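You operate a simulated robot arm through the tools that you are given. There is no shell and no other tool. Be economical: measure what you need, move in short steps, check, and stop when the job is done.

The job below is to be done with a simulated robot arm. You get a single attempt, and the scene is never put back.

Task
Unclamp the brown lead and stand its end in the brown holder.
Fine: red switch off first, and it stays off; open the teal cover before the lead moves and leave it open; shut the orange toggle again. Where these are worked on the way, their far stop is far enough and under half their travel is too little: orange toggle.

The check looks at the end state, three seconds after you hand in, the way a careful person would. Anything else that was tipped, shoved, dropped, spilled or broken makes it a failure. Lids that push on must go on centred and level and be pressed home; caps that screw on are set level and turned clockwise until they are tight.

Robot
A 6-joint arm with a fingered hand, hanging from a carriage that runs on a rail from [-186.3, -0.4] to [61.7, 0.1] (x, y) and turns from -359 to 328 degrees about z. Base frame: it is fixed where the carriage stands at the start and does not move with it; the origin is on the floor, on the carriage's upright axis, x ahead of it, y to its left, z up; the surface under the hand at the start is at about z = 85.5. Units: cm, degrees, N and s.
With the tool pointing down near the work surface it reaches from about 10 to 64 cm from the robot's upright axis, wherever it stands. Its first joint turns from -166.0 to 166.0 degrees. Places, roughly: blue toggle [20, -30, 90]; brown holder [10, -20, 90]; orange toggle [40, -30, 90]; red switch [60, -20, 90]; teal cover [30, -50, 90]; white toggle [30, -30, 90]. Payload 4 kg.
The TCP is the grasp point between the finger pads, 2.9 cm short of the fingertips. In the tool frame z runs along the fingers and y along their closing line. Largest opening 10 cm; the body of the gripper starts 3.4 cm behind the TCP. The gripper is a hand of 5 fingers: y runs from the thumb to the fingers, the wrist lies at [-1.5, -11.4, -18.9] in the tool frame.
Orientation is told as [roll, pitch, yaw] about the base's x, y, z axes, in that order, counted from this pose: with the fingers straight down and the wrist toward the robot, the tool's x, y and z point along [0, 1, 0], [1, 0, 0] and [0, 0, -1] of the base frame.

Tools
- The arm moves only by the tool step_arm. Its argument "motion" is a list of rows, each an object (a shift or turn left out is 0) with "slide": the shift along the tool's x, y, z in cm, a list of three; "dr": the turn, a rotation vector about the tool's x, y, z in degrees, a list of three. In form: [{"slide": [tx, ty, tz], "dr": [wx, wy, wz]}, ...]. A call has 1 to 12 rows; each row shifts and turns the commanded pose from where the row before left it, along the tool's axes as they then stand. Rows are played at 5 a second. More than 5 cm and 8.6 degrees between two rows, and nothing of the call is played. Where a pose cannot be reached the arm comes as near as it can. A force on the tool above 40 N (or 10 N above the force at the start of the call, whichever is more), or a blocked arm, ends the call early, and 0.2 s more pass. In this call time passes only in rows, and 0.2 s behind the last. The reply holds the time, the measured pose of the TCP, the force on the tool along the base axes, the opening and the grip force, in the units named above and with some noise, with the torque about the TCP (base axes, N m) and any sound that the robot's microphone picked up.
- Cameras (640 x 400 px; columns grow to the right, rows downward): "scene" is now at [23.94, -4.28, 179]; the picture's right is [-0.75, -0.67, 0.00], its down [-0.61, 0.68, -0.41] and it looks along [0.27, -0.30, -0.91] (base axes); focal length 296 px, centre (320, 200). "wrist" rides on the gripper at [6.6, -8.6, -12.1] in the tool frame; the picture's right is [-0.76, 0.31, -0.58], its down [-0.59, -0.70, 0.40] and it looks along [-0.28, 0.64, 0.71] (tool axes); focal length 247 px, centre (320, 200). There is no depth. A picture from a camera that has moved, and an enlarged one, comes with that camera's place and axes in the base frame and with its lens.
- snapshot(camera): a new picture of that camera. The clock stands still meanwhile.
- slide_trunk(by): slides the trunk up (or, below 0, down) by that many cm; the arm and the scene camera ride with it, the base frame stays. It gives what a move gives, with no picture.
- roll_base(legs): drives the robot by 1 to 6 legs, each [ahead, left, turn to the left] in cm, cm and degrees, along the robot's own axes; the way and the turn of a leg run together, so that a leg with both is an arc; at most 150 cm and 180 degrees a leg. The arm and the cameras ride along, it lands a little off, and it stops where it bumps. It keeps to its track: a leg is cut to what the track allows. It gives what a move gives.
- move_fingers(index, middle, ring, little, thumb_bend, thumb_turn): sets how far each is bent, from 0 (flat) to 100 (curled in); at 30 the hand is open as for a grip, at 70 the pads meet at the TCP. One left out holds its place. A second passes; each finger stops where it meets its share of the squeeze, and holds until it gets a number again. It is the only way to open and close the hand. It gives what a move gives, with no picture; readings hold the bend of each and the force on index, middle, ring, little, thumb and palm. thumb_turn goes from beside the hand (0) to across from the fingers (100), as for a grip.
- turn_head(pan, tilt): turns the head with the scene camera to pan (to the left, within 155 degrees either way) and tilt (down, from -29 to 69), counted from straight ahead of the robot. It gives what a move gives.
- zoom(camera, box): a new picture of the part [left, top, right, bottom] of that camera's present view, enlarged. The clock stands still meanwhile.
- hand_in(): hands the job in; it is judged then, once.

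Work in short steps. Places have to be worked out from the pictures, the camera data and where the tool is seen: move nearer, look again, correct. Check each grasp and each placing, and mend what went wrong. You have 120 turns and 90 pictures in all, those below and enlarged ones among them. Open the gripper and draw the arm clear of the work before you hand the job in, unless the task says otherwise; then end with one line.

The tools are called after "Call:" as name(argument=value, ...) on one line, values as JSON. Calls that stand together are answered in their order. step_arm: Moves the arm, as the interface text tells. Its arguments: {"type":"object","properties":{"motion":{"type":"array","items":{"type":"object","properties":{"slide":{"type":"array","items":{"type":"number"}},"dr":{"type":"array","items":{"type":"number"}}}}}},"required":["motion"]} The other tools are called the same way: slide_trunk (by) slides the trunk up or down; move_fingers (index, middle, ring, little, thumb_bend, thumb_turn) moves the fingers one by one; roll_base (legs) drives the base; turn_head (pan, tilt) turns the head that bears the scene camera; snapshot (camera) takes a picture; zoom (camera, box) takes an enlarged picture of a part of a camera's view; hand_in () hands the job in.

At the start:

```text
time: 0.0
ee_pos: [62.28, -22.66, 117.55]
tcp_rot: [0.0, 0.0, 0.0]
force: [-0.2, 0.0, 0.3]
moment: [0.04, 0.04, 0.02]
grip_width: 9.98
finger_force: 0.1
shape: jaw
bend: [30.0, 30.0, 30.0, 30.0, 30.0, 98.0]
finger forces: [0.0, 0.1, 0.0, 0.0, 0.0, 0.0]
trunk travel left (down, up): [-52.5, 7.5]
robot x, y, heading: [0.02, 0.12, 0.0]
head pan, tilt: [-48.3, 66.0]
```

scene: 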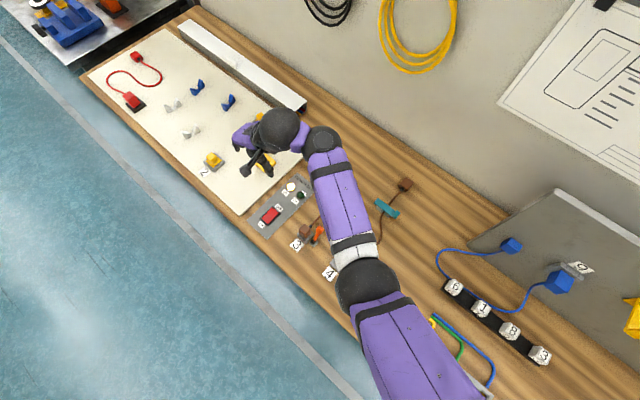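
wrist: 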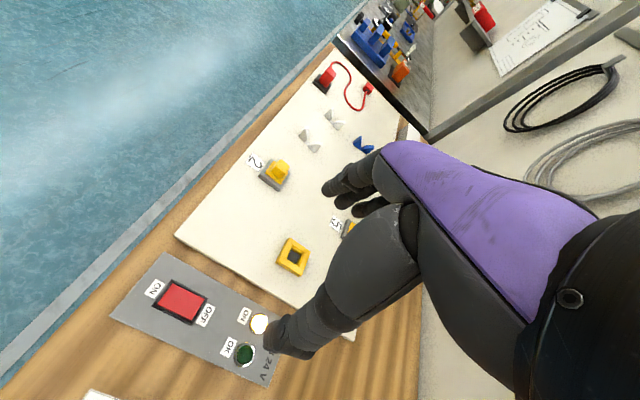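

The arm hides the middle of the bench. I'll enlarge the work area first.

Call:
zoom(camera="scene", box=[220, 150, 440, 290])

Call:
zoom(camera="wrist", box=[80, 230, 360, 400])

```text
2.86 times, centred on (330, 220) of scene
camera zoom: at [23.94, -4.28, 179.0], right [-0.75, -0.67, 0.0], down [-0.61, 0.68, -0.41], along [0.27, -0.3, -0.91], focal length 844 px, centre (291, 143)
```

zoom: 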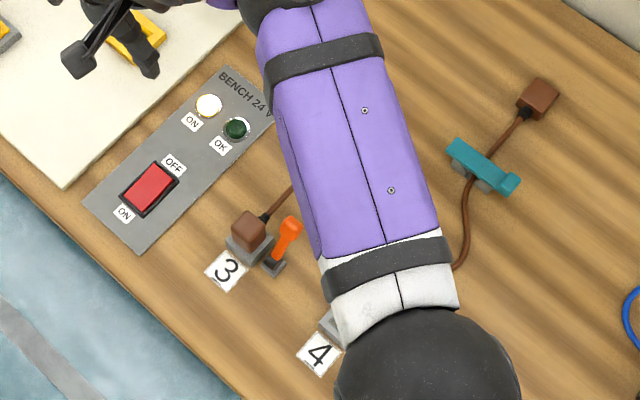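

```text
2.29 times, centred on (220, 315) of wrist
camera zoom: at [53.61, -16.05, 129.59], right [0.31, -0.76, 0.58], down [-0.7, -0.59, -0.4], along [0.64, -0.28, -0.71], focal length 564 px, centre (549, -63)
```

zoom: 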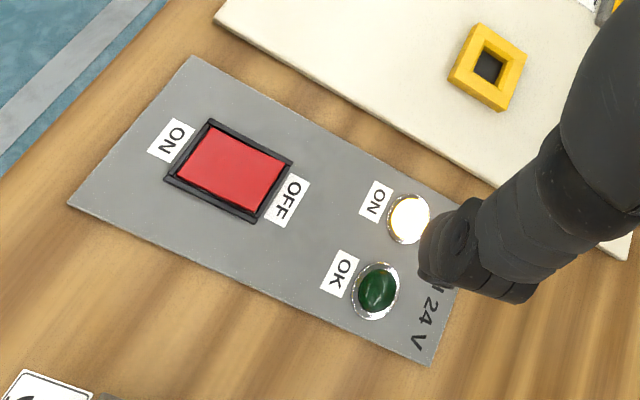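

I'll swing the arm to the left, off the bench, to see stations 3, 4 and the holder.

Call:
step_arm(motion=[{"slide": [4.9, 0, 0]}, {"slide": [4.9, 0, 0]}, {"slide": [4.9, 0, 0]}, {"slide": [4.9, 0, 0]}, {"slide": [4.9, 0, 0]}, {"slide": [4.9, 0, 0]}, {"slide": [4.9, -1, 0]}, {"slide": [4.9, -2, 0]}, {"slide": [4.9, -2, 0]}, {"slide": [4.9, -3, 0]}])

Call:
snapshot(camera="scene")

```text
refused: row 8 steps farther than a row can; nothing moved
```

```text
85 pictures are left
camera scene: at [23.94, -4.28, 179.0], right [-0.75, -0.67, 0.0], down [-0.61, 0.68, -0.41], along [0.27, -0.3, -0.91], focal length 296 px, centre (320, 200)
```

scene: 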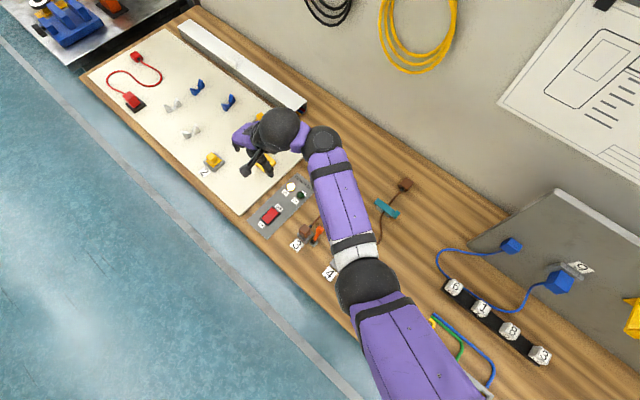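

The call was refused because row 8's step was too long. I'll use shorter rows.

Call:
step_arm(motion=[{"slide": [4.9, 0, 0]}, {"slide": [4.9, 0, 0]}, {"slide": [4.9, 0, 0]}, {"slide": [4.9, 0, 0]}, {"slide": [4.9, 0, 0]}, {"slide": [4.9, 0, 0]}, {"slide": [4.7, -1, 0]}, {"slide": [4.5, -2, 0]}, {"slide": [4.5, -2, 0]}, {"slide": [4, -3, 0]}])

Call:
snapshot(camera="scene")

```text
time: 2.2
ee_pos: [54.4, 24.16, 117.59]
tcp_rot: [0.0, -0.1, 0.0]
force: [0.3, -1.1, 0.5]
moment: [0.03, 0.02, -0.02]
grip_width: 9.98
finger_force: 0.0
shape: jaw
bend: [30.0, 30.0, 30.0, 30.0, 30.0, 98.0]
finger forces: [0.0, 0.0, 0.0, 0.0, 0.1, 0.0]
trunk travel left (down, up): [-52.5, 7.5]
robot x, y, heading: [-0.2, 0.01, 0.1]
head pan, tilt: [-48.3, 66.0]
```

```text
84 pictures are left
camera scene: at [23.95, -4.31, 179.0], right [-0.75, -0.67, 0.0], down [-0.61, 0.68, -0.41], along [0.27, -0.3, -0.91], focal length 296 px, centre (320, 200)
```

scene: 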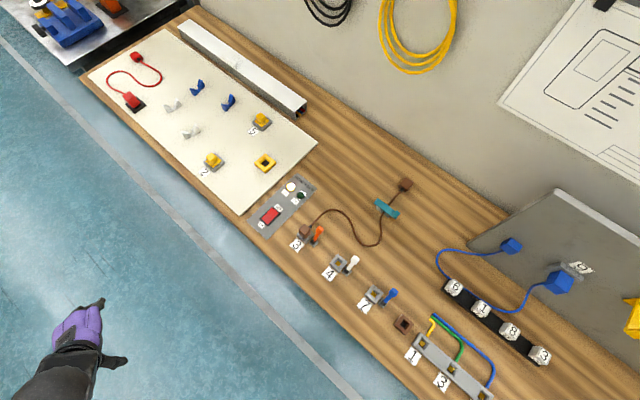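

Call:
zoom(camera="scene", box=[240, 170, 420, 285])

Call:
zoom(camera="scene", box=[340, 260, 500, 362])

Call:
zoom(camera="scene", box=[285, 215, 365, 266])

Call:
zoom(camera="scene", box=[350, 170, 430, 221])

```text
3.48 times, centred on (330, 228) of scene
camera zoom: at [23.95, -4.31, 179.0], right [-0.75, -0.67, 0.0], down [-0.61, 0.68, -0.41], along [0.27, -0.3, -0.91], focal length 1028 px, centre (285, 104)
```

zoom: 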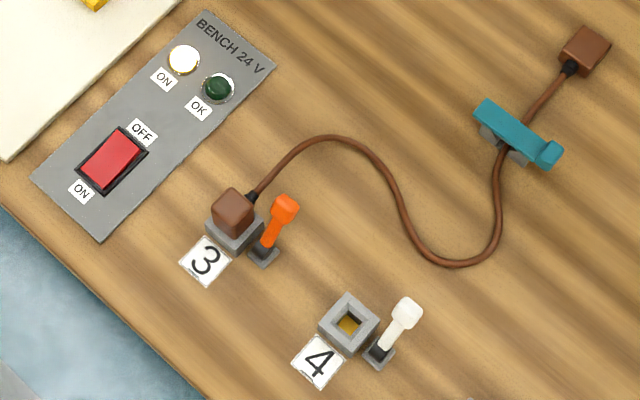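

```text
3.92 times, centred on (420, 311) of scene
camera zoom: at [23.95, -4.31, 179.0], right [-0.75, -0.67, 0.0], down [-0.61, 0.68, -0.41], along [0.27, -0.3, -0.91], focal length 1159 px, centre (-72, -235)
```

zoom: 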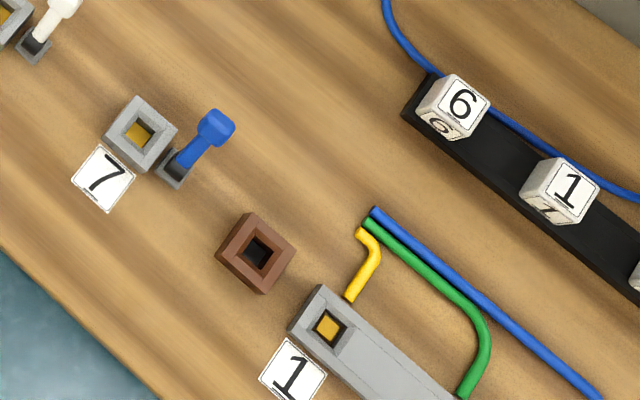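

```text
7.84 times, centred on (325, 240) of scene
camera zoom: at [23.95, -4.31, 179.0], right [-0.75, -0.67, 0.0], down [-0.61, 0.68, -0.41], along [0.27, -0.3, -0.91], focal length 2318 px, centre (281, -118)
```

zoom: 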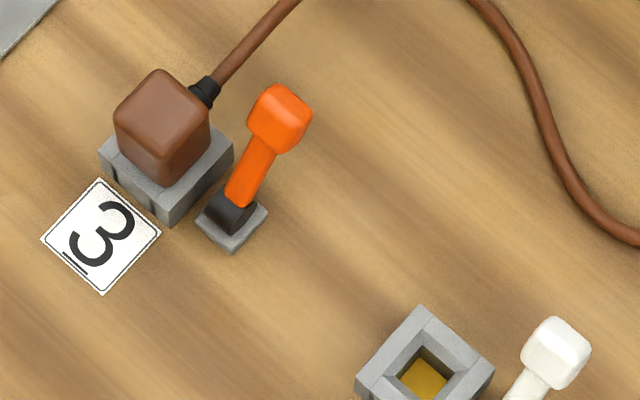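

```text
7.84 times, centred on (390, 196) of scene
camera zoom: at [23.95, -4.31, 179.0], right [-0.75, -0.67, 0.0], down [-0.61, 0.68, -0.41], along [0.27, -0.3, -0.91], focal length 2318 px, centre (-229, 235)
```

zoom: 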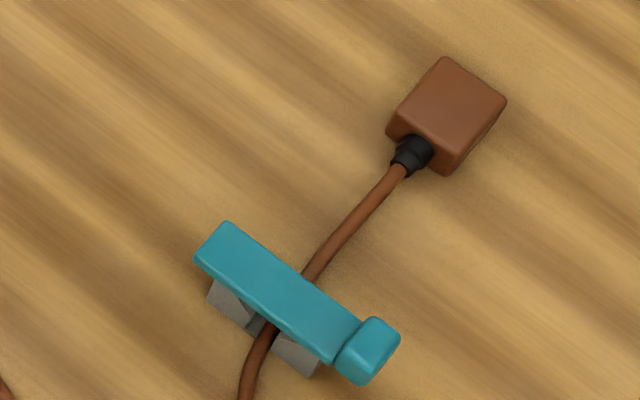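

The brown plug sits in socket 3 with the orange toggle beside it, at about (46.6, -23.1). The teal clip is near (32, -47), the brown holder near (7.4, -21.6) and the OFF end of the rocker near (59.6, -21). I'll shape a poking finger and see where its tip lies.

Call:
move_fingers(index=70, middle=100, ring=100, little=100, thumb_bend=70, thumb_turn=100)

Call:
snapshot(camera="wrist")

Call:
zoom(camera="scene", box=[0, 280, 180, 395])

```text
time: 3.2
ee_pos: [54.35, 24.17, 117.51]
tcp_rot: [0.0, 0.0, 0.0]
force: [-0.5, -0.4, -0.7]
moment: [-0.02, 0.0, -0.03]
grip_width: 0.2
finger_force: 0.1
shape: fingers
bend: [70.0, 99.0, 100.0, 100.0, 70.0, 100.0]
finger forces: [0.0, 0.0, 0.0, 0.0, 0.0, 0.0]
trunk travel left (down, up): [-52.5, 7.5]
robot x, y, heading: [0.15, -0.22, -0.2]
head pan, tilt: [-48.3, 66.0]
```

```text
79 pictures are left
camera wrist: at [45.67, 30.92, 129.7], right [0.31, -0.76, 0.58], down [-0.7, -0.59, -0.4], along [0.64, -0.28, -0.71], focal length 247 px, centre (320, 200)
```

wrist: 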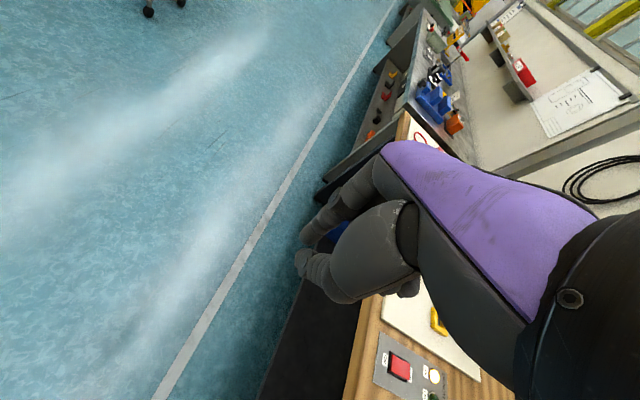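

```text
3.48 times, centred on (90, 338) of scene
camera zoom: at [23.94, -4.28, 179.0], right [-0.75, -0.67, 0.0], down [-0.61, 0.68, -0.41], along [0.27, -0.3, -0.91], focal length 1028 px, centre (1120, -278)
```

zoom: 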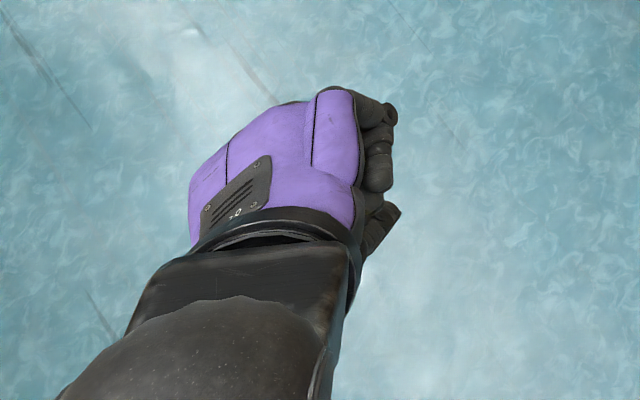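

The index and thumb pinch at the TCP with their tips about 2.9 cm beyond it, which makes a good poker. I'll drive 12 cm ahead so the red switch is well within reach.

Call:
roll_base(legs=[[12, 0, 0]])

```text
time: 4.4
ee_pos: [66.31, 24.12, 117.6]
tcp_rot: [0.0, 0.0, -0.1]
force: [0.0, -0.9, -0.2]
moment: [-0.01, 0.03, 0.0]
grip_width: 0.19
finger_force: 0.1
shape: fingers
bend: [70.0, 99.0, 100.0, 100.0, 70.0, 100.0]
finger forces: [0.0, 0.0, 0.1, 0.1, 0.1, 0.1]
trunk travel left (down, up): [-52.5, 7.5]
robot x, y, heading: [11.81, -0.28, -0.2]
head pan, tilt: [-48.3, 66.0]
```

I'll move above the OFF end of the rocker at roughly (59.6, -21.2), staying high.

Call:
step_arm(motion=[{"slide": [-4.5, -0.67, 1]}, {"slide": [-4.5, -0.67, 1]}, {"slide": [-4.5, -0.67, 1]}, {"slide": [-4.5, -0.67, 1]}, {"slide": [-4.5, -0.67, 1]}, {"slide": [-4.5, -0.67, 1]}, {"slide": [-4.5, -0.67, 1]}, {"slide": [-4.5, -0.67, 1]}, {"slide": [-4.5, -0.67, 1]}, {"slide": [-4.8, -0.67, 1]}, {"slide": [0, 0, 3]}])

Call:
snapshot(camera="wrist")

Call:
snapshot(camera="scene")

```text
time: 6.8
ee_pos: [59.12, -21.13, 104.6]
tcp_rot: [0.0, 0.0, -0.3]
force: [-0.7, 0.1, -0.4]
moment: [0.03, 0.03, 0.03]
grip_width: 0.21
finger_force: 0.0
shape: fingers
bend: [70.0, 99.0, 100.0, 100.0, 70.0, 100.0]
finger forces: [0.0, 0.0, 0.0, 0.0, 0.0, 0.1]
trunk travel left (down, up): [-52.5, 7.5]
robot x, y, heading: [11.64, 0.17, -0.0]
head pan, tilt: [-48.3, 66.0]
```

```text
77 pictures are left
camera wrist: at [50.53, -14.47, 116.7], right [0.3, -0.76, 0.58], down [-0.7, -0.59, -0.4], along [0.64, -0.29, -0.71], focal length 247 px, centre (320, 200)
```

wrist: 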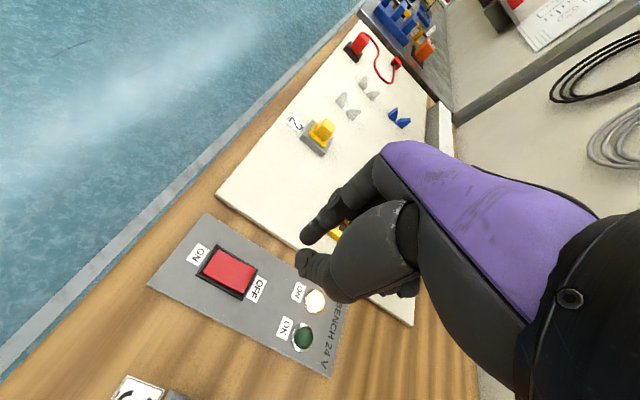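

```text
76 pictures are left
camera scene: at [35.72, -4.34, 179.01], right [-0.75, -0.66, 0.0], down [-0.61, 0.68, -0.41], along [0.27, -0.31, -0.91], focal length 296 px, centre (320, 200)
```

scene: 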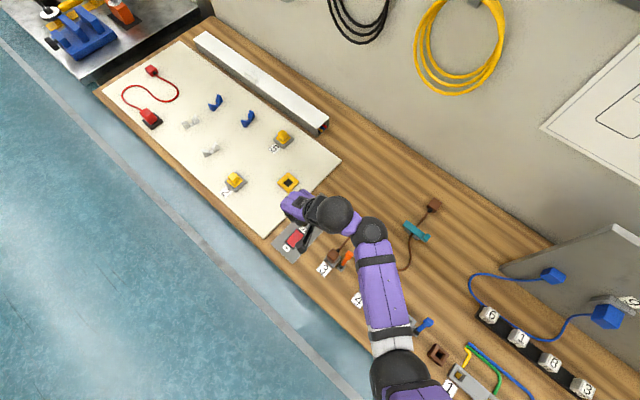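

The wrist view puts the rocker centre at (59.6, -19.2) and its OFF end at about y -21.4, so I'm above it. I'll descend in steps and let contact stop me.

Call:
step_arm(motion=[{"slide": [0, 0.3, 4]}, {"slide": [0, 0, 4]}, {"slide": [0, 0, 3]}, {"slide": [0, 0, 1]}])

Call:
snapshot(camera="wrist")

```text
time: 7.8
ee_pos: [59.5, -21.08, 92.39]
tcp_rot: [-0.1, 0.1, -0.1]
force: [0.3, 0.3, 0.7]
moment: [0.01, 0.01, -0.01]
grip_width: 0.18
finger_force: 0.0
shape: fingers
bend: [70.0, 99.0, 100.0, 100.0, 70.0, 100.0]
finger forces: [0.0, 0.0, 0.0, 0.0, 0.1, 0.0]
trunk travel left (down, up): [-52.5, 7.5]
robot x, y, heading: [12.04, -0.1, 0.1]
head pan, tilt: [-48.3, 66.0]
```

```text
75 pictures are left
camera wrist: at [50.91, -14.38, 104.58], right [0.31, -0.76, 0.58], down [-0.7, -0.59, -0.4], along [0.64, -0.29, -0.71], focal length 247 px, centre (320, 200)
```

wrist: 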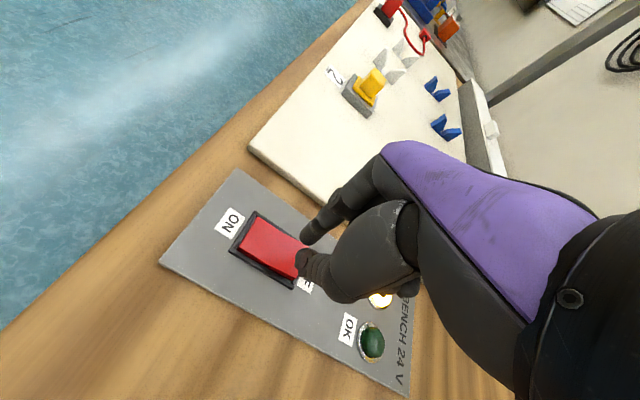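

The tips hover over the OFF end. I'll press down slowly.

Call:
step_arm(motion=[{"slide": [0, 0, 0.7]}, {"slide": [0, 0, 0.5]}, {"slide": [0, 0, 0.4]}, {"slide": [0, 0, 0.4]}, {"slide": [0, 0, 0.4]}, {"slide": [0, 0, 0.4]}])

Call:
zoom(camera="wrist", box=[180, 160, 420, 310])

```text
time: 9.2
ee_pos: [59.67, -21.24, 89.87]
tcp_rot: [0.0, 0.0, -0.3]
force: [0.7, 0.1, 1.3]
moment: [0.03, -0.03, 0.01]
grip_width: 0.2
finger_force: 0.1
shape: fingers
bend: [70.0, 99.0, 100.0, 100.0, 70.0, 100.0]
finger forces: [0.0, 0.1, 0.0, 0.0, 0.1, 0.0]
trunk travel left (down, up): [-52.5, 7.5]
robot x, y, heading: [12.0, -0.13, -0.2]
head pan, tilt: [-48.3, 66.0]
```

```text
2.67 times, centred on (300, 235) of wrist
camera zoom: at [50.98, -14.49, 101.94], right [0.3, -0.76, 0.58], down [-0.7, -0.59, -0.4], along [0.64, -0.29, -0.71], focal length 659 px, centre (373, 107)
```

zoom: 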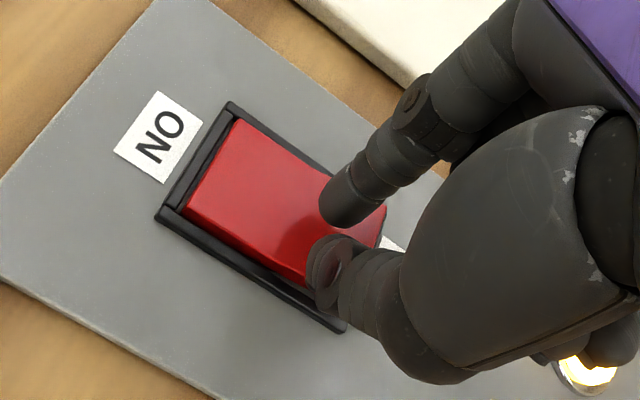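

The tips are just about to touch and the lamp is still lit, so I'll continue down.

Call:
step_arm(motion=[{"slide": [0, 0, 0.4]}, {"slide": [0, 0, 0.4]}, {"slide": [0, 0, 0.3]}, {"slide": [0, 0, 0.3]}, {"slide": [0, 0, 0.3]}, {"slide": [0, 0, 0.3]}])

Call:
zoom(camera="wrist", box=[180, 160, 420, 310])

```text
time: 10.1
ee_pos: [59.96, -21.38, 89.17]
tcp_rot: [-0.3, -0.5, 0.0]
force: [-8.7, 2.8, 24.6]
moment: [0.19, 0.56, -0.05]
grip_width: 0.55
finger_force: 14.2
shape: fingers
bend: [70.0, 100.0, 100.0, 100.0, 69.0, 100.0]
finger forces: [0.0, 0.0, 0.0, 0.0, 28.7, 0.1]
trunk travel left (down, up): [-52.5, 7.5]
robot x, y, heading: [11.86, 0.23, -0.1]
head pan, tilt: [-48.3, 66.0]
stopped in row 4: the force on the tool passed its limit at 45 N (the readings are from after the stop); the commanded pose is now the measured one
```

```text
2.67 times, centred on (300, 235) of wrist
camera zoom: at [51.23, -14.71, 101.24], right [0.3, -0.75, 0.58], down [-0.7, -0.59, -0.4], along [0.65, -0.29, -0.7], focal length 659 px, centre (373, 107)
```

zoom: 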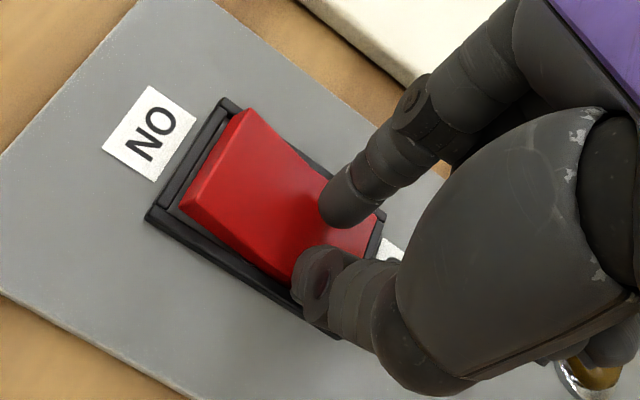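

The rocker has tipped to OFF and the lamp is dark. I'll rise straight up, then turn the hand to yaw -90 so it can pinch the teal tab across y.

Call:
step_arm(motion=[{"slide": [0, 0, -2]}, {"slide": [0, 0, -4]}, {"slide": [0, 0, -4.5]}, {"slide": [0, 0, -4.5]}])

Call:
step_arm(motion=[{"dr": [0, 0, 8.2]}, {"dr": [0, 0, 8.2]}, {"dr": [0, 0, 8.2]}, {"dr": [0, 0, 8.2]}, {"dr": [0, 0, 8.2]}, {"dr": [0, 0, 8.2]}, {"dr": [0, 0, 8.2]}, {"dr": [0, 0, 8.2]}, {"dr": [0, 0, 8.2]}, {"dr": [0, 0, 8.2]}, {"dr": [0, 0, 8]}])

Call:
snapshot(camera="wrist")

```text
time: 11.1
ee_pos: [59.87, -21.41, 104.12]
tcp_rot: [-0.2, -0.3, -0.1]
force: [0.9, 0.2, -1.0]
moment: [-0.01, 0.01, -0.05]
grip_width: 0.23
finger_force: 0.0
shape: fingers
bend: [70.0, 100.0, 100.0, 100.0, 70.0, 100.0]
finger forces: [0.1, 0.0, 0.0, 0.0, 0.0, 0.0]
trunk travel left (down, up): [-52.5, 7.5]
robot x, y, heading: [11.98, -0.07, -0.1]
head pan, tilt: [-48.3, 66.0]
```

```text
time: 13.5
ee_pos: [60.25, -21.62, 103.29]
tcp_rot: [0.4, -0.1, -90.2]
force: [0.4, -0.3, 0.4]
moment: [-0.02, 0.03, -0.03]
grip_width: 0.22
finger_force: 0.1
shape: fingers
bend: [70.0, 100.0, 100.0, 100.0, 70.0, 100.0]
finger forces: [0.0, 0.0, 0.0, 0.0, 0.1, 0.1]
out of reach, approached as far as the arm can: row 11
trunk travel left (down, up): [-52.5, 7.5]
robot x, y, heading: [12.07, -0.33, -0.3]
head pan, tilt: [-48.3, 66.0]
```

```text
72 pictures are left
camera wrist: at [66.65, -12.97, 115.46], right [-0.76, -0.3, 0.57], down [-0.58, 0.7, -0.41], along [-0.28, -0.64, -0.71], focal length 247 px, centre (320, 200)
```

wrist: 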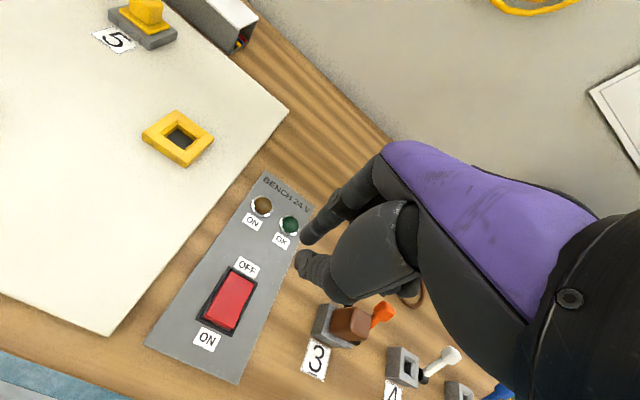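

The lamp stays dark. I'll move the hand above the teal clip.

Call:
step_arm(motion=[{"slide": [-3.5, 2.8, 0]}, {"slide": [-3.5, 2.8, 0]}, {"slide": [-3.5, 2.8, 0]}, {"slide": [-3.5, 2.8, 0]}, {"slide": [-3.5, 2.8, 0]}, {"slide": [-3.5, 2.8, 0]}, {"slide": [-3.5, 2.8, 0]}, {"slide": [-3.5, 2.8, 0]}, {"slide": [-3.5, 2.8, 0]}])

Call:
snapshot(camera="wrist")

Call:
snapshot(camera="scene")

```text
time: 15.5
ee_pos: [28.99, -47.09, 102.51]
tcp_rot: [0.3, -0.2, -90.1]
force: [0.5, 0.1, -0.3]
moment: [-0.01, 0.04, -0.02]
grip_width: 0.22
finger_force: 0.2
shape: fingers
bend: [70.0, 100.0, 100.0, 100.0, 70.0, 100.0]
finger forces: [0.0, 0.0, 0.0, 0.0, 0.0, 0.0]
out of reach, approached as far as the arm can: row 1
trunk travel left (down, up): [-52.5, 7.5]
robot x, y, heading: [11.66, -0.01, -0.2]
head pan, tilt: [-48.3, 66.0]
```

```text
71 pictures are left
camera wrist: at [35.37, -38.32, 114.68], right [-0.76, -0.3, 0.57], down [-0.58, 0.7, -0.41], along [-0.28, -0.64, -0.71], focal length 247 px, centre (320, 200)
```

wrist: 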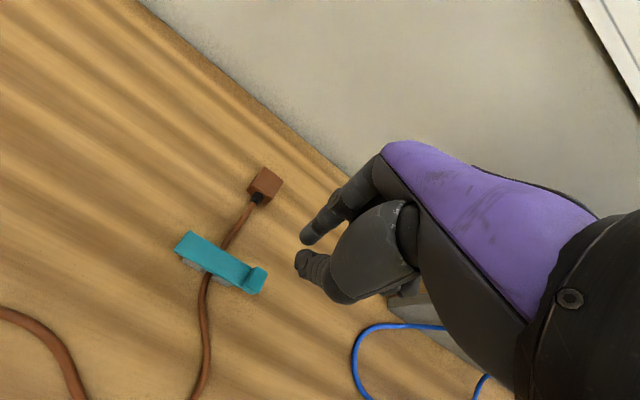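

```text
70 pictures are left
camera scene: at [35.71, -4.31, 179.0], right [-0.75, -0.66, 0.0], down [-0.61, 0.68, -0.41], along [0.27, -0.3, -0.91], focal length 296 px, centre (320, 200)
```

scene: 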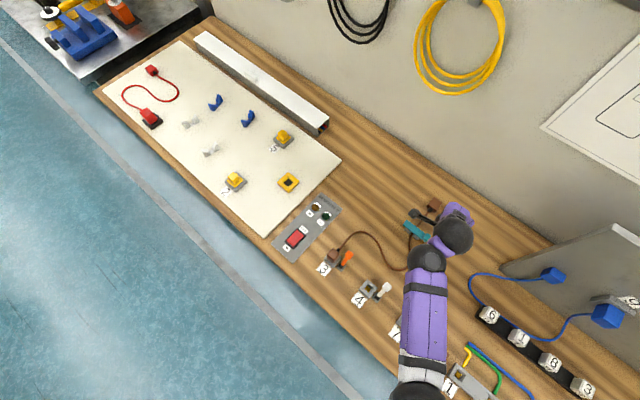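

Call:
zoom(camera="wrist", box=[150, 150, 310, 310])

Call:
zoom(camera="scene", box=[380, 190, 460, 255])

```text
2.50 times, centred on (230, 230) of wrist
camera zoom: at [35.37, -38.32, 114.68], right [-0.76, -0.3, 0.57], down [-0.58, 0.7, -0.41], along [-0.28, -0.64, -0.71], focal length 617 px, centre (545, 125)
```

zoom: 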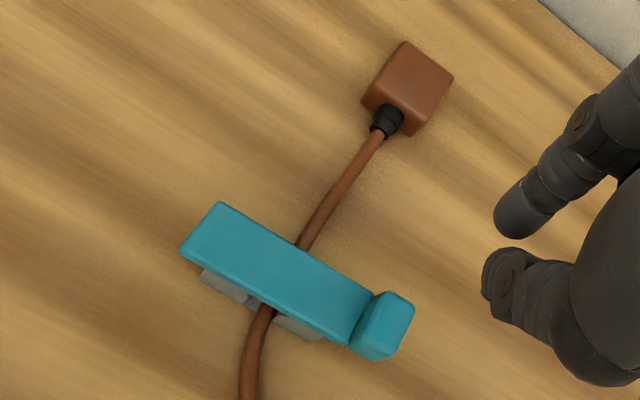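

```text
6.15 times, centred on (420, 222) of scene
camera zoom: at [35.71, -4.31, 179.0], right [-0.75, -0.66, 0.0], down [-0.61, 0.68, -0.41], along [0.27, -0.3, -0.91], focal length 1818 px, centre (-295, 62)
```

zoom: 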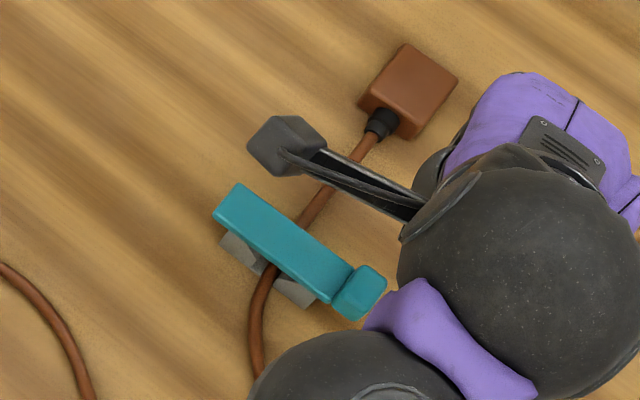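

Both views put the teal tab at about (28.6, -47.6), z about 89, with the lid's hinge at the +x end. I'll open the index and thumb a little and lower around the tab.

Call:
move_fingers(index=52, thumb_bend=52)

Call:
step_arm(motion=[{"slide": [-0.4, 0.5, 4]}, {"slide": [0, 0, 3]}, {"slide": [0, 0, 2]}])

Call:
snapshot(camera="wrist")

```text
time: 16.5
ee_pos: [29.08, -47.11, 102.55]
tcp_rot: [0.4, -0.3, -90.1]
force: [-0.5, 0.2, -0.2]
moment: [0.01, 0.01, 0.0]
grip_width: 4.44
finger_force: 0.1
shape: fingers
bend: [52.0, 100.0, 100.0, 100.0, 52.0, 100.0]
finger forces: [0.0, 0.0, 0.0, 0.0, 0.0, 0.0]
trunk travel left (down, up): [-52.5, 7.5]
robot x, y, heading: [11.17, 0.03, -0.2]
head pan, tilt: [-48.3, 66.0]
```

```text
time: 17.3
ee_pos: [28.65, -47.51, 93.62]
tcp_rot: [0.4, -0.1, -90.1]
force: [0.0, 0.8, 0.4]
moment: [0.01, 0.02, 0.03]
grip_width: 4.47
finger_force: 0.1
shape: fingers
bend: [52.0, 100.0, 100.0, 100.0, 52.0, 100.0]
finger forces: [0.0, 0.0, 0.1, 0.0, 0.0, 0.0]
trunk travel left (down, up): [-52.5, 7.5]
robot x, y, heading: [11.86, -0.32, -0.3]
head pan, tilt: [-48.3, 66.0]
```

```text
67 pictures are left
camera wrist: at [34.97, -38.8, 105.77], right [-0.76, -0.3, 0.57], down [-0.58, 0.7, -0.41], along [-0.28, -0.64, -0.71], focal length 247 px, centre (320, 200)
```

wrist: 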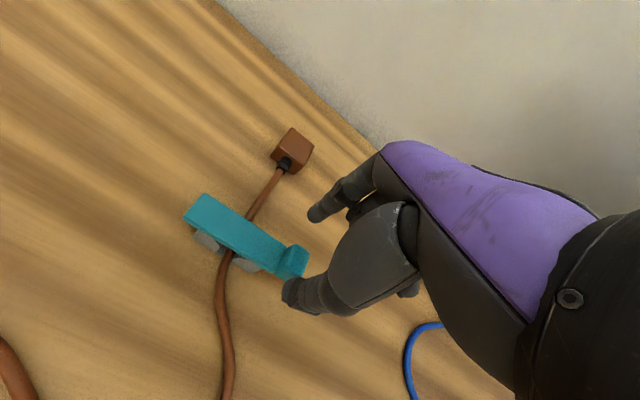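

The tab appears where predicted, between the fingers. I'll lower the rest of the way.

Call:
step_arm(motion=[{"slide": [0, 0, 2]}, {"slide": [0, 0, 1]}, {"slide": [0, 0, 0.8]}, {"slide": [0, 0, 0.4]}])

Call:
zoom(camera="wrist", box=[180, 160, 420, 310])

```text
time: 18.3
ee_pos: [28.65, -47.63, 89.51]
tcp_rot: [0.4, -0.1, -90.1]
force: [-0.3, 1.0, 0.1]
moment: [0.0, -0.01, 0.0]
grip_width: 4.47
finger_force: 0.0
shape: fingers
bend: [52.0, 100.0, 100.0, 100.0, 52.0, 100.0]
finger forces: [0.0, 0.0, 0.0, 0.0, 0.0, 0.0]
trunk travel left (down, up): [-52.5, 7.5]
robot x, y, heading: [11.64, 0.06, -0.2]
head pan, tilt: [-48.3, 66.0]
```

```text
2.67 times, centred on (300, 235) of wrist
camera zoom: at [35.02, -38.91, 101.67], right [-0.76, -0.3, 0.57], down [-0.58, 0.7, -0.41], along [-0.28, -0.64, -0.71], focal length 659 px, centre (373, 107)
```

zoom: 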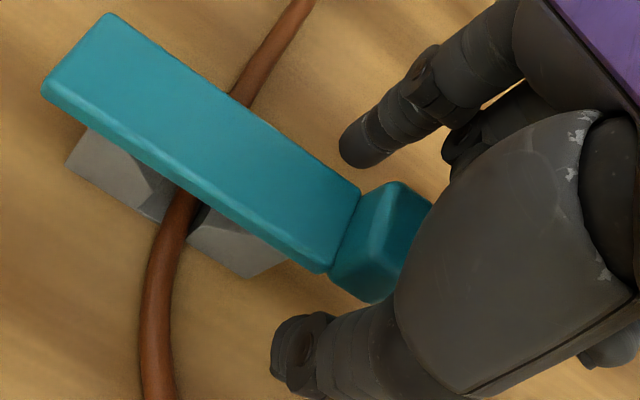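

The tab lies at the grasp point between index and thumb, so I'll close on it.

Call:
move_fingers(index=68, thumb_bend=68)

Call:
zoom(camera="wrist", box=[180, 160, 420, 310])

```text
time: 19.3
ee_pos: [28.72, -47.42, 89.5]
tcp_rot: [0.4, -0.1, -90.2]
force: [0.7, 5.3, -1.6]
moment: [0.05, -0.03, 0.02]
grip_width: 1.6
finger_force: 3.5
shape: fingers
bend: [67.0, 100.0, 100.0, 100.0, 64.0, 100.0]
finger forces: [1.0, 0.1, 0.0, 0.0, 6.1, 0.1]
trunk travel left (down, up): [-52.5, 7.5]
robot x, y, heading: [12.03, -0.02, 0.1]
head pan, tilt: [-48.3, 66.0]
```

```text
2.67 times, centred on (300, 235) of wrist
camera zoom: at [35.02, -38.78, 101.63], right [-0.76, -0.3, 0.57], down [-0.59, 0.7, -0.4], along [-0.28, -0.64, -0.71], focal length 659 px, centre (373, 107)
```

zoom: 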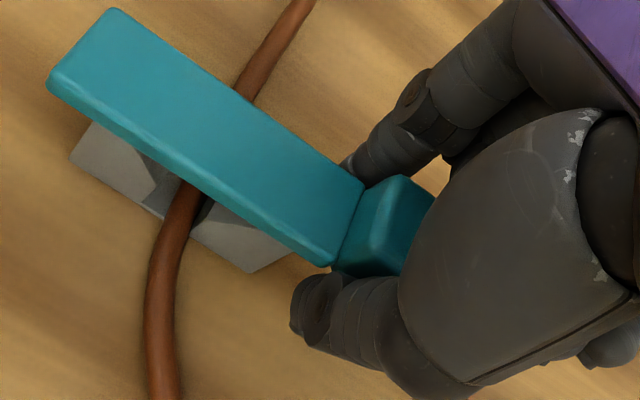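

The tab is held (width 1.6). I'll tighten slightly, then lift along an arc about the hinge near (36.3, z 88).

Call:
move_fingers(index=74, thumb_bend=72)

Call:
step_arm(motion=[{"slide": [0.1, 0, -1.3]}, {"slide": [0.34, 0, -1.28]}, {"slide": [0.56, 0, -1.2]}, {"slide": [0.76, 0, -1.08]}])

Call:
zoom(camera="wrist", box=[180, 160, 420, 310])

```text
time: 20.3
ee_pos: [28.67, -47.54, 89.47]
tcp_rot: [0.3, -0.2, -90.1]
force: [0.5, 4.8, -1.3]
moment: [0.08, 0.01, -0.04]
grip_width: 1.32
finger_force: 7.8
shape: fingers
bend: [73.0, 100.0, 100.0, 100.0, 65.0, 100.0]
finger forces: [6.1, 0.0, 0.0, 0.0, 9.4, 0.0]
trunk travel left (down, up): [-52.5, 7.5]
robot x, y, heading: [11.51, -0.13, -0.3]
head pan, tilt: [-48.3, 66.0]
```

```text
time: 21.3
ee_pos: [30.34, -47.44, 94.41]
tcp_rot: [0.5, -0.3, -90.1]
force: [1.8, 2.9, -1.3]
moment: [-0.01, -0.01, -0.05]
grip_width: 0.92
finger_force: 6.3
shape: fingers
bend: [73.0, 100.0, 100.0, 100.0, 67.0, 100.0]
finger forces: [5.0, 0.1, 0.0, 0.1, 7.4, 0.1]
trunk travel left (down, up): [-52.5, 7.5]
robot x, y, heading: [11.76, 0.28, -0.0]
head pan, tilt: [-48.3, 66.0]
```

```text
2.67 times, centred on (300, 235) of wrist
camera zoom: at [36.7, -38.8, 106.61], right [-0.76, -0.3, 0.57], down [-0.58, 0.7, -0.4], along [-0.28, -0.64, -0.71], focal length 659 px, centre (373, 107)
```

zoom: 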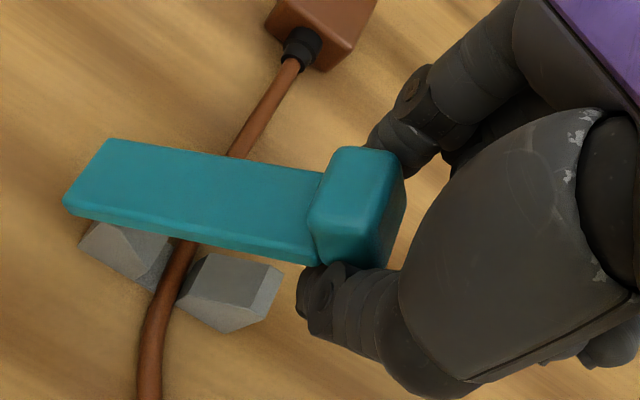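

The lid is opening about the far end and the grip holds. I'll continue the arc.

Call:
step_arm(motion=[{"slide": [0.94, 0, -0.94]}, {"slide": [1.08, 0, -0.76]}, {"slide": [1.2, 0, -0.56]}, {"slide": [1.28, 0, -0.34]}])

Call:
zoom(camera="wrist", box=[180, 160, 420, 310])

```text
time: 22.3
ee_pos: [34.97, -47.55, 97.11]
tcp_rot: [0.4, -0.1, -90.1]
force: [-0.5, -0.5, -0.3]
moment: [0.01, -0.05, 0.03]
grip_width: 0.0
finger_force: 0.1
shape: fingers
bend: [74.0, 100.0, 100.0, 100.0, 71.0, 100.0]
finger forces: [0.0, 0.0, 0.0, 0.0, 0.1, 0.1]
trunk travel left (down, up): [-52.5, 7.5]
robot x, y, heading: [11.87, 0.08, 0.0]
head pan, tilt: [-48.3, 66.0]
```

```text
2.67 times, centred on (300, 235) of wrist
camera zoom: at [41.32, -38.9, 109.26], right [-0.76, -0.3, 0.57], down [-0.58, 0.7, -0.41], along [-0.28, -0.64, -0.71], focal length 659 px, centre (373, 107)
```

zoom: 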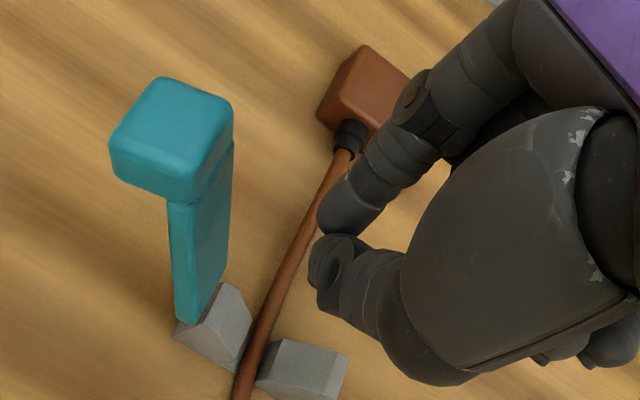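

The grip slipped off but the lid stands open, past vertical. I'll check it from the scene camera.

Call:
zoom(camera="scene", box=[360, 190, 460, 255])

```text
6.15 times, centred on (410, 222) of scene
camera zoom: at [35.7, -4.32, 179.0], right [-0.75, -0.66, 0.0], down [-0.61, 0.68, -0.41], along [0.27, -0.3, -0.91], focal length 1818 px, centre (-234, 62)
```

zoom: 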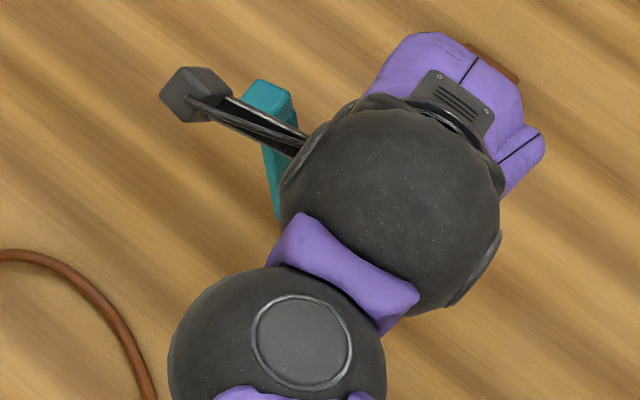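

It leans about 25–30° past vertical. I'll nudge it gently with the closed fingertips to see whether it has reached its stop.

Call:
step_arm(motion=[{"slide": [0, 0, 1.5]}, {"slide": [0.6, 0, 0]}, {"slide": [0.6, 0, 0]}, {"slide": [0.5, 0, 0]}, {"slide": [0.4, 0, 0]}, {"slide": [0.4, 0, 0]}, {"slide": [0.4, 0, 0]}, {"slide": [0.4, 0, 0]}])

Call:
zoom(camera="wrist", box=[180, 160, 420, 310])

```text
time: 24.1
ee_pos: [37.3, -47.77, 95.58]
tcp_rot: [0.1, -0.3, -90.7]
force: [-31.2, -0.8, 12.9]
moment: [-0.07, 0.72, -0.12]
grip_width: 0.0
finger_force: 18.2
shape: fingers
bend: [74.0, 100.0, 100.0, 100.0, 68.0, 100.0]
finger forces: [35.9, 0.0, 0.0, 0.1, 0.0, 0.0]
trunk travel left (down, up): [-52.5, 7.5]
robot x, y, heading: [11.72, -0.35, -0.2]
head pan, tilt: [-48.3, 66.0]
```

```text
2.67 times, centred on (300, 235) of wrist
camera zoom: at [43.78, -39.1, 107.66], right [-0.76, -0.3, 0.58], down [-0.58, 0.71, -0.4], along [-0.29, -0.64, -0.71], focal length 659 px, centre (373, 107)
```

zoom: 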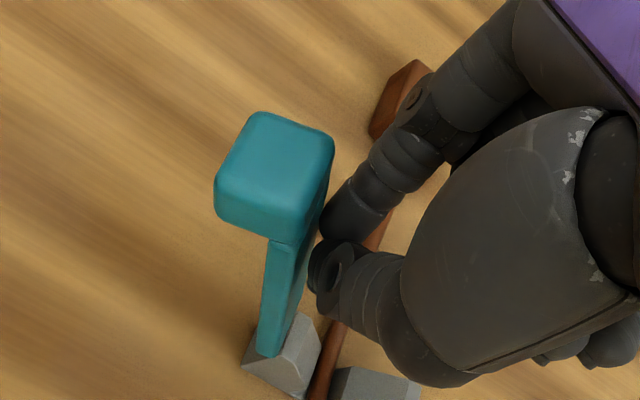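

A firm stop at 31 N means the cover is fully open. I'll back off, rise, and move over to the orange toggle.

Call:
step_arm(motion=[{"slide": [-1.5, 0, 0]}, {"slide": [-1, 0, -3]}, {"slide": [0, 0, -4]}, {"slide": [0, 0, -3]}, {"slide": [1.6, -4, 0]}, {"slide": [1.6, -4, 0]}, {"slide": [1.6, -4, 0]}, {"slide": [1.6, -4, 0]}])

Call:
snapshot(camera="wrist")

Call:
snapshot(camera="scene")

```text
time: 25.9
ee_pos: [42.24, -32.41, 104.23]
tcp_rot: [0.4, -0.3, -90.0]
force: [-0.3, -0.4, -0.4]
moment: [0.01, 0.0, -0.03]
grip_width: 0.0
finger_force: 0.1
shape: fingers
bend: [74.0, 100.0, 100.0, 100.0, 71.0, 100.0]
finger forces: [0.0, 0.1, 0.1, 0.0, 0.0, 0.0]
out of reach, approached as far as the arm can: row 8
trunk travel left (down, up): [-52.5, 7.5]
robot x, y, heading: [11.94, 0.12, -0.5]
head pan, tilt: [-48.3, 66.0]
```

```text
60 pictures are left
camera wrist: at [48.58, -23.53, 116.4], right [-0.76, -0.3, 0.57], down [-0.59, 0.7, -0.41], along [-0.28, -0.64, -0.71], focal length 247 px, centre (320, 200)
```

wrist: 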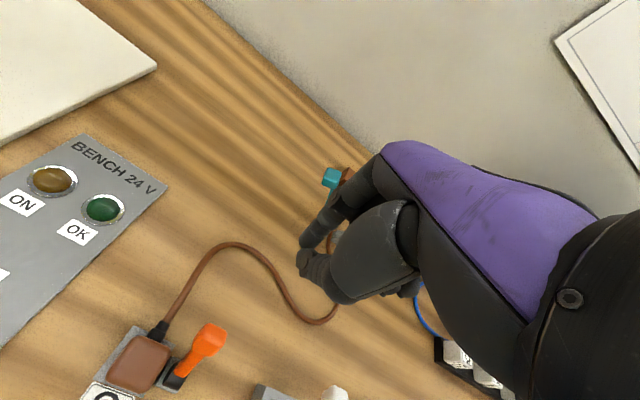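

```text
59 pictures are left
camera scene: at [35.7, -4.34, 179.0], right [-0.75, -0.66, 0.0], down [-0.61, 0.68, -0.41], along [0.27, -0.31, -0.91], focal length 296 px, centre (320, 200)
```

scene: 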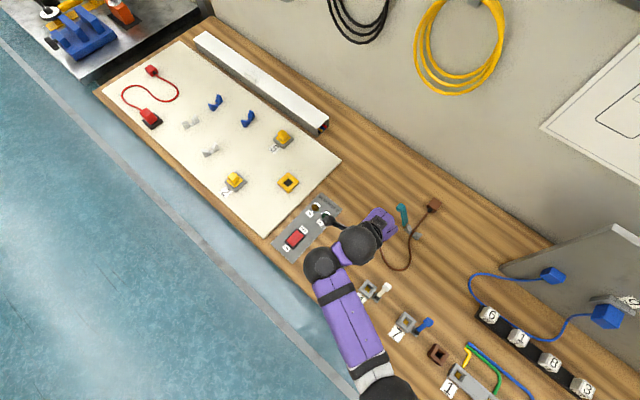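

I'll enlarge the plug and toggle in the wrist view and the open cover in the scene view.

Call:
zoom(camera="wrist", box=[80, 280, 260, 400])

Call:
zoom(camera="scene", box=[370, 190, 450, 242])

```text
3.33 times, centred on (170, 340) of wrist
camera zoom: at [48.58, -23.53, 116.4], right [-0.76, -0.3, 0.57], down [-0.59, 0.7, -0.41], along [-0.28, -0.64, -0.71], focal length 823 px, centre (820, -267)
```

zoom: 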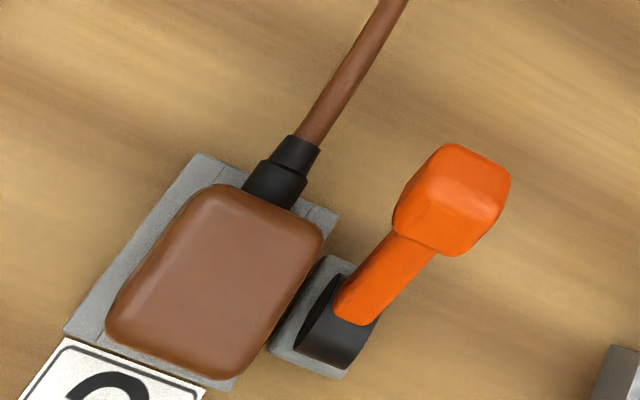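

```text
7.69 times, centred on (410, 216) of scene
camera zoom: at [35.7, -4.34, 179.0], right [-0.75, -0.66, 0.0], down [-0.61, 0.68, -0.41], along [0.27, -0.31, -0.91], focal length 2273 px, centre (-372, 77)
```

zoom: 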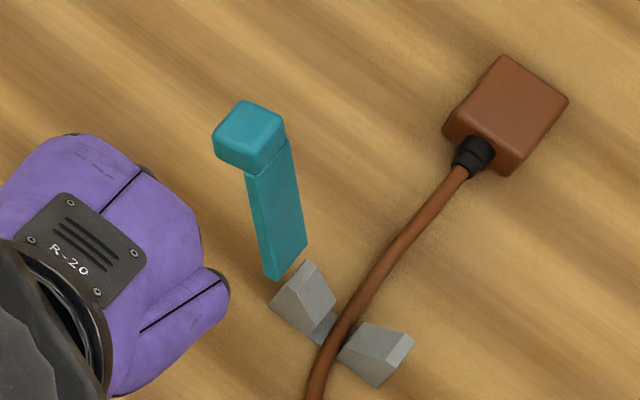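

The orange knob is at about (43.0, -25.7, 92), leaning to -y from a pivot near (43, -22.5). I'll lower behind it on the -y side and look before pushing to +y.

Call:
step_arm(motion=[{"slide": [0.4, 0, 4]}, {"slide": [0.3, 0, 4]}, {"slide": [0, 0, 2.4]}, {"slide": [0, -1.5, 0]}, {"slide": [0, -1.5, 0]}])

Call:
snapshot(camera="wrist")

Call:
zoom(camera="scene", box=[300, 200, 420, 280])

```text
time: 27.1
ee_pos: [42.87, -29.33, 93.92]
tcp_rot: [0.4, -0.2, -90.1]
force: [-0.6, -0.5, 0.2]
moment: [-0.04, -0.01, 0.03]
grip_width: 0.01
finger_force: 0.0
shape: fingers
bend: [74.0, 100.0, 100.0, 100.0, 71.0, 100.0]
finger forces: [0.0, 0.0, 0.1, 0.1, 0.0, 0.0]
trunk travel left (down, up): [-52.5, 7.5]
robot x, y, heading: [11.97, 0.22, -0.4]
head pan, tilt: [-48.3, 66.0]
```

```text
56 pictures are left
camera wrist: at [49.19, -20.61, 105.98], right [-0.76, -0.3, 0.57], down [-0.58, 0.7, -0.41], along [-0.28, -0.64, -0.71], focal length 247 px, centre (320, 200)
```

wrist: 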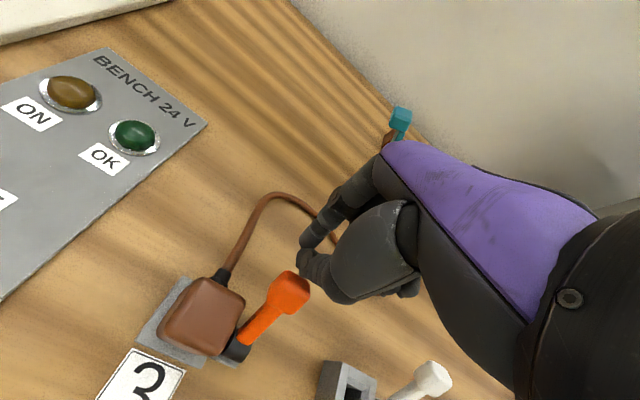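

```text
5.00 times, centred on (360, 240) of scene
camera zoom: at [35.7, -4.33, 179.0], right [-0.75, -0.66, 0.0], down [-0.61, 0.68, -0.41], along [0.27, -0.3, -0.91], focal length 1477 px, centre (120, 0)
```

zoom: 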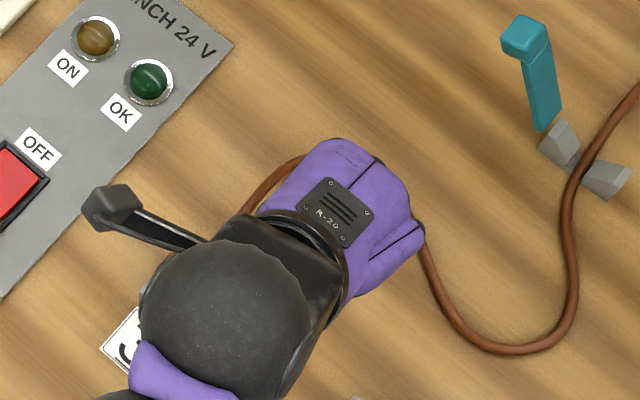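

The knob is directly ahead of the thumb tip. I'll push it toward +y in small steps.

Call:
step_arm(motion=[{"slide": [0, -0.8, 0]}, {"slide": [0, -0.8, 0]}, {"slide": [0, -0.8, 0]}, {"slide": [0, -0.8, 0]}, {"slide": [0, -0.7, 0]}, {"slide": [0, -0.7, 0]}])

Call:
zoom(camera="wrist", box=[120, 200, 440, 400])

```text
time: 28.4
ee_pos: [43.05, -25.46, 93.97]
tcp_rot: [0.6, -0.4, -90.1]
force: [-0.5, -0.4, -0.8]
moment: [0.0, 0.03, -0.01]
grip_width: 0.0
finger_force: 0.0
shape: fingers
bend: [74.0, 100.0, 100.0, 100.0, 71.0, 100.0]
finger forces: [0.0, 0.1, 0.1, 0.0, 0.0, 0.0]
trunk travel left (down, up): [-52.5, 7.5]
robot x, y, heading: [11.97, 0.09, -0.2]
head pan, tilt: [-48.3, 66.0]
stopped in row 6: the force on the tool passed its limit at 42 N (the readings are from after the stop); the commanded pose is now the measured one
```

```text
2.00 times, centred on (280, 300) of wrist
camera zoom: at [49.3, -16.73, 106.17], right [-0.76, -0.3, 0.57], down [-0.58, 0.7, -0.41], along [-0.28, -0.65, -0.71], focal length 494 px, centre (400, 0)
```

zoom: 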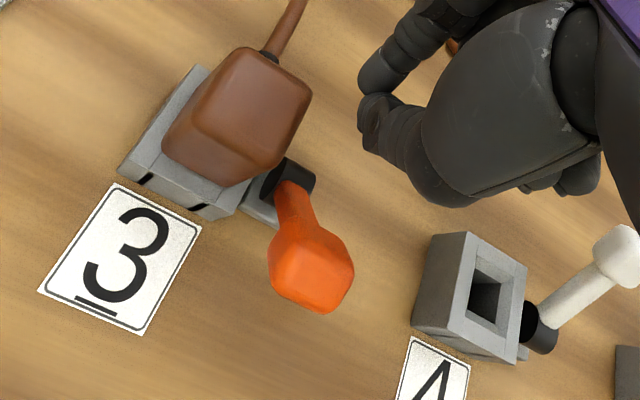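

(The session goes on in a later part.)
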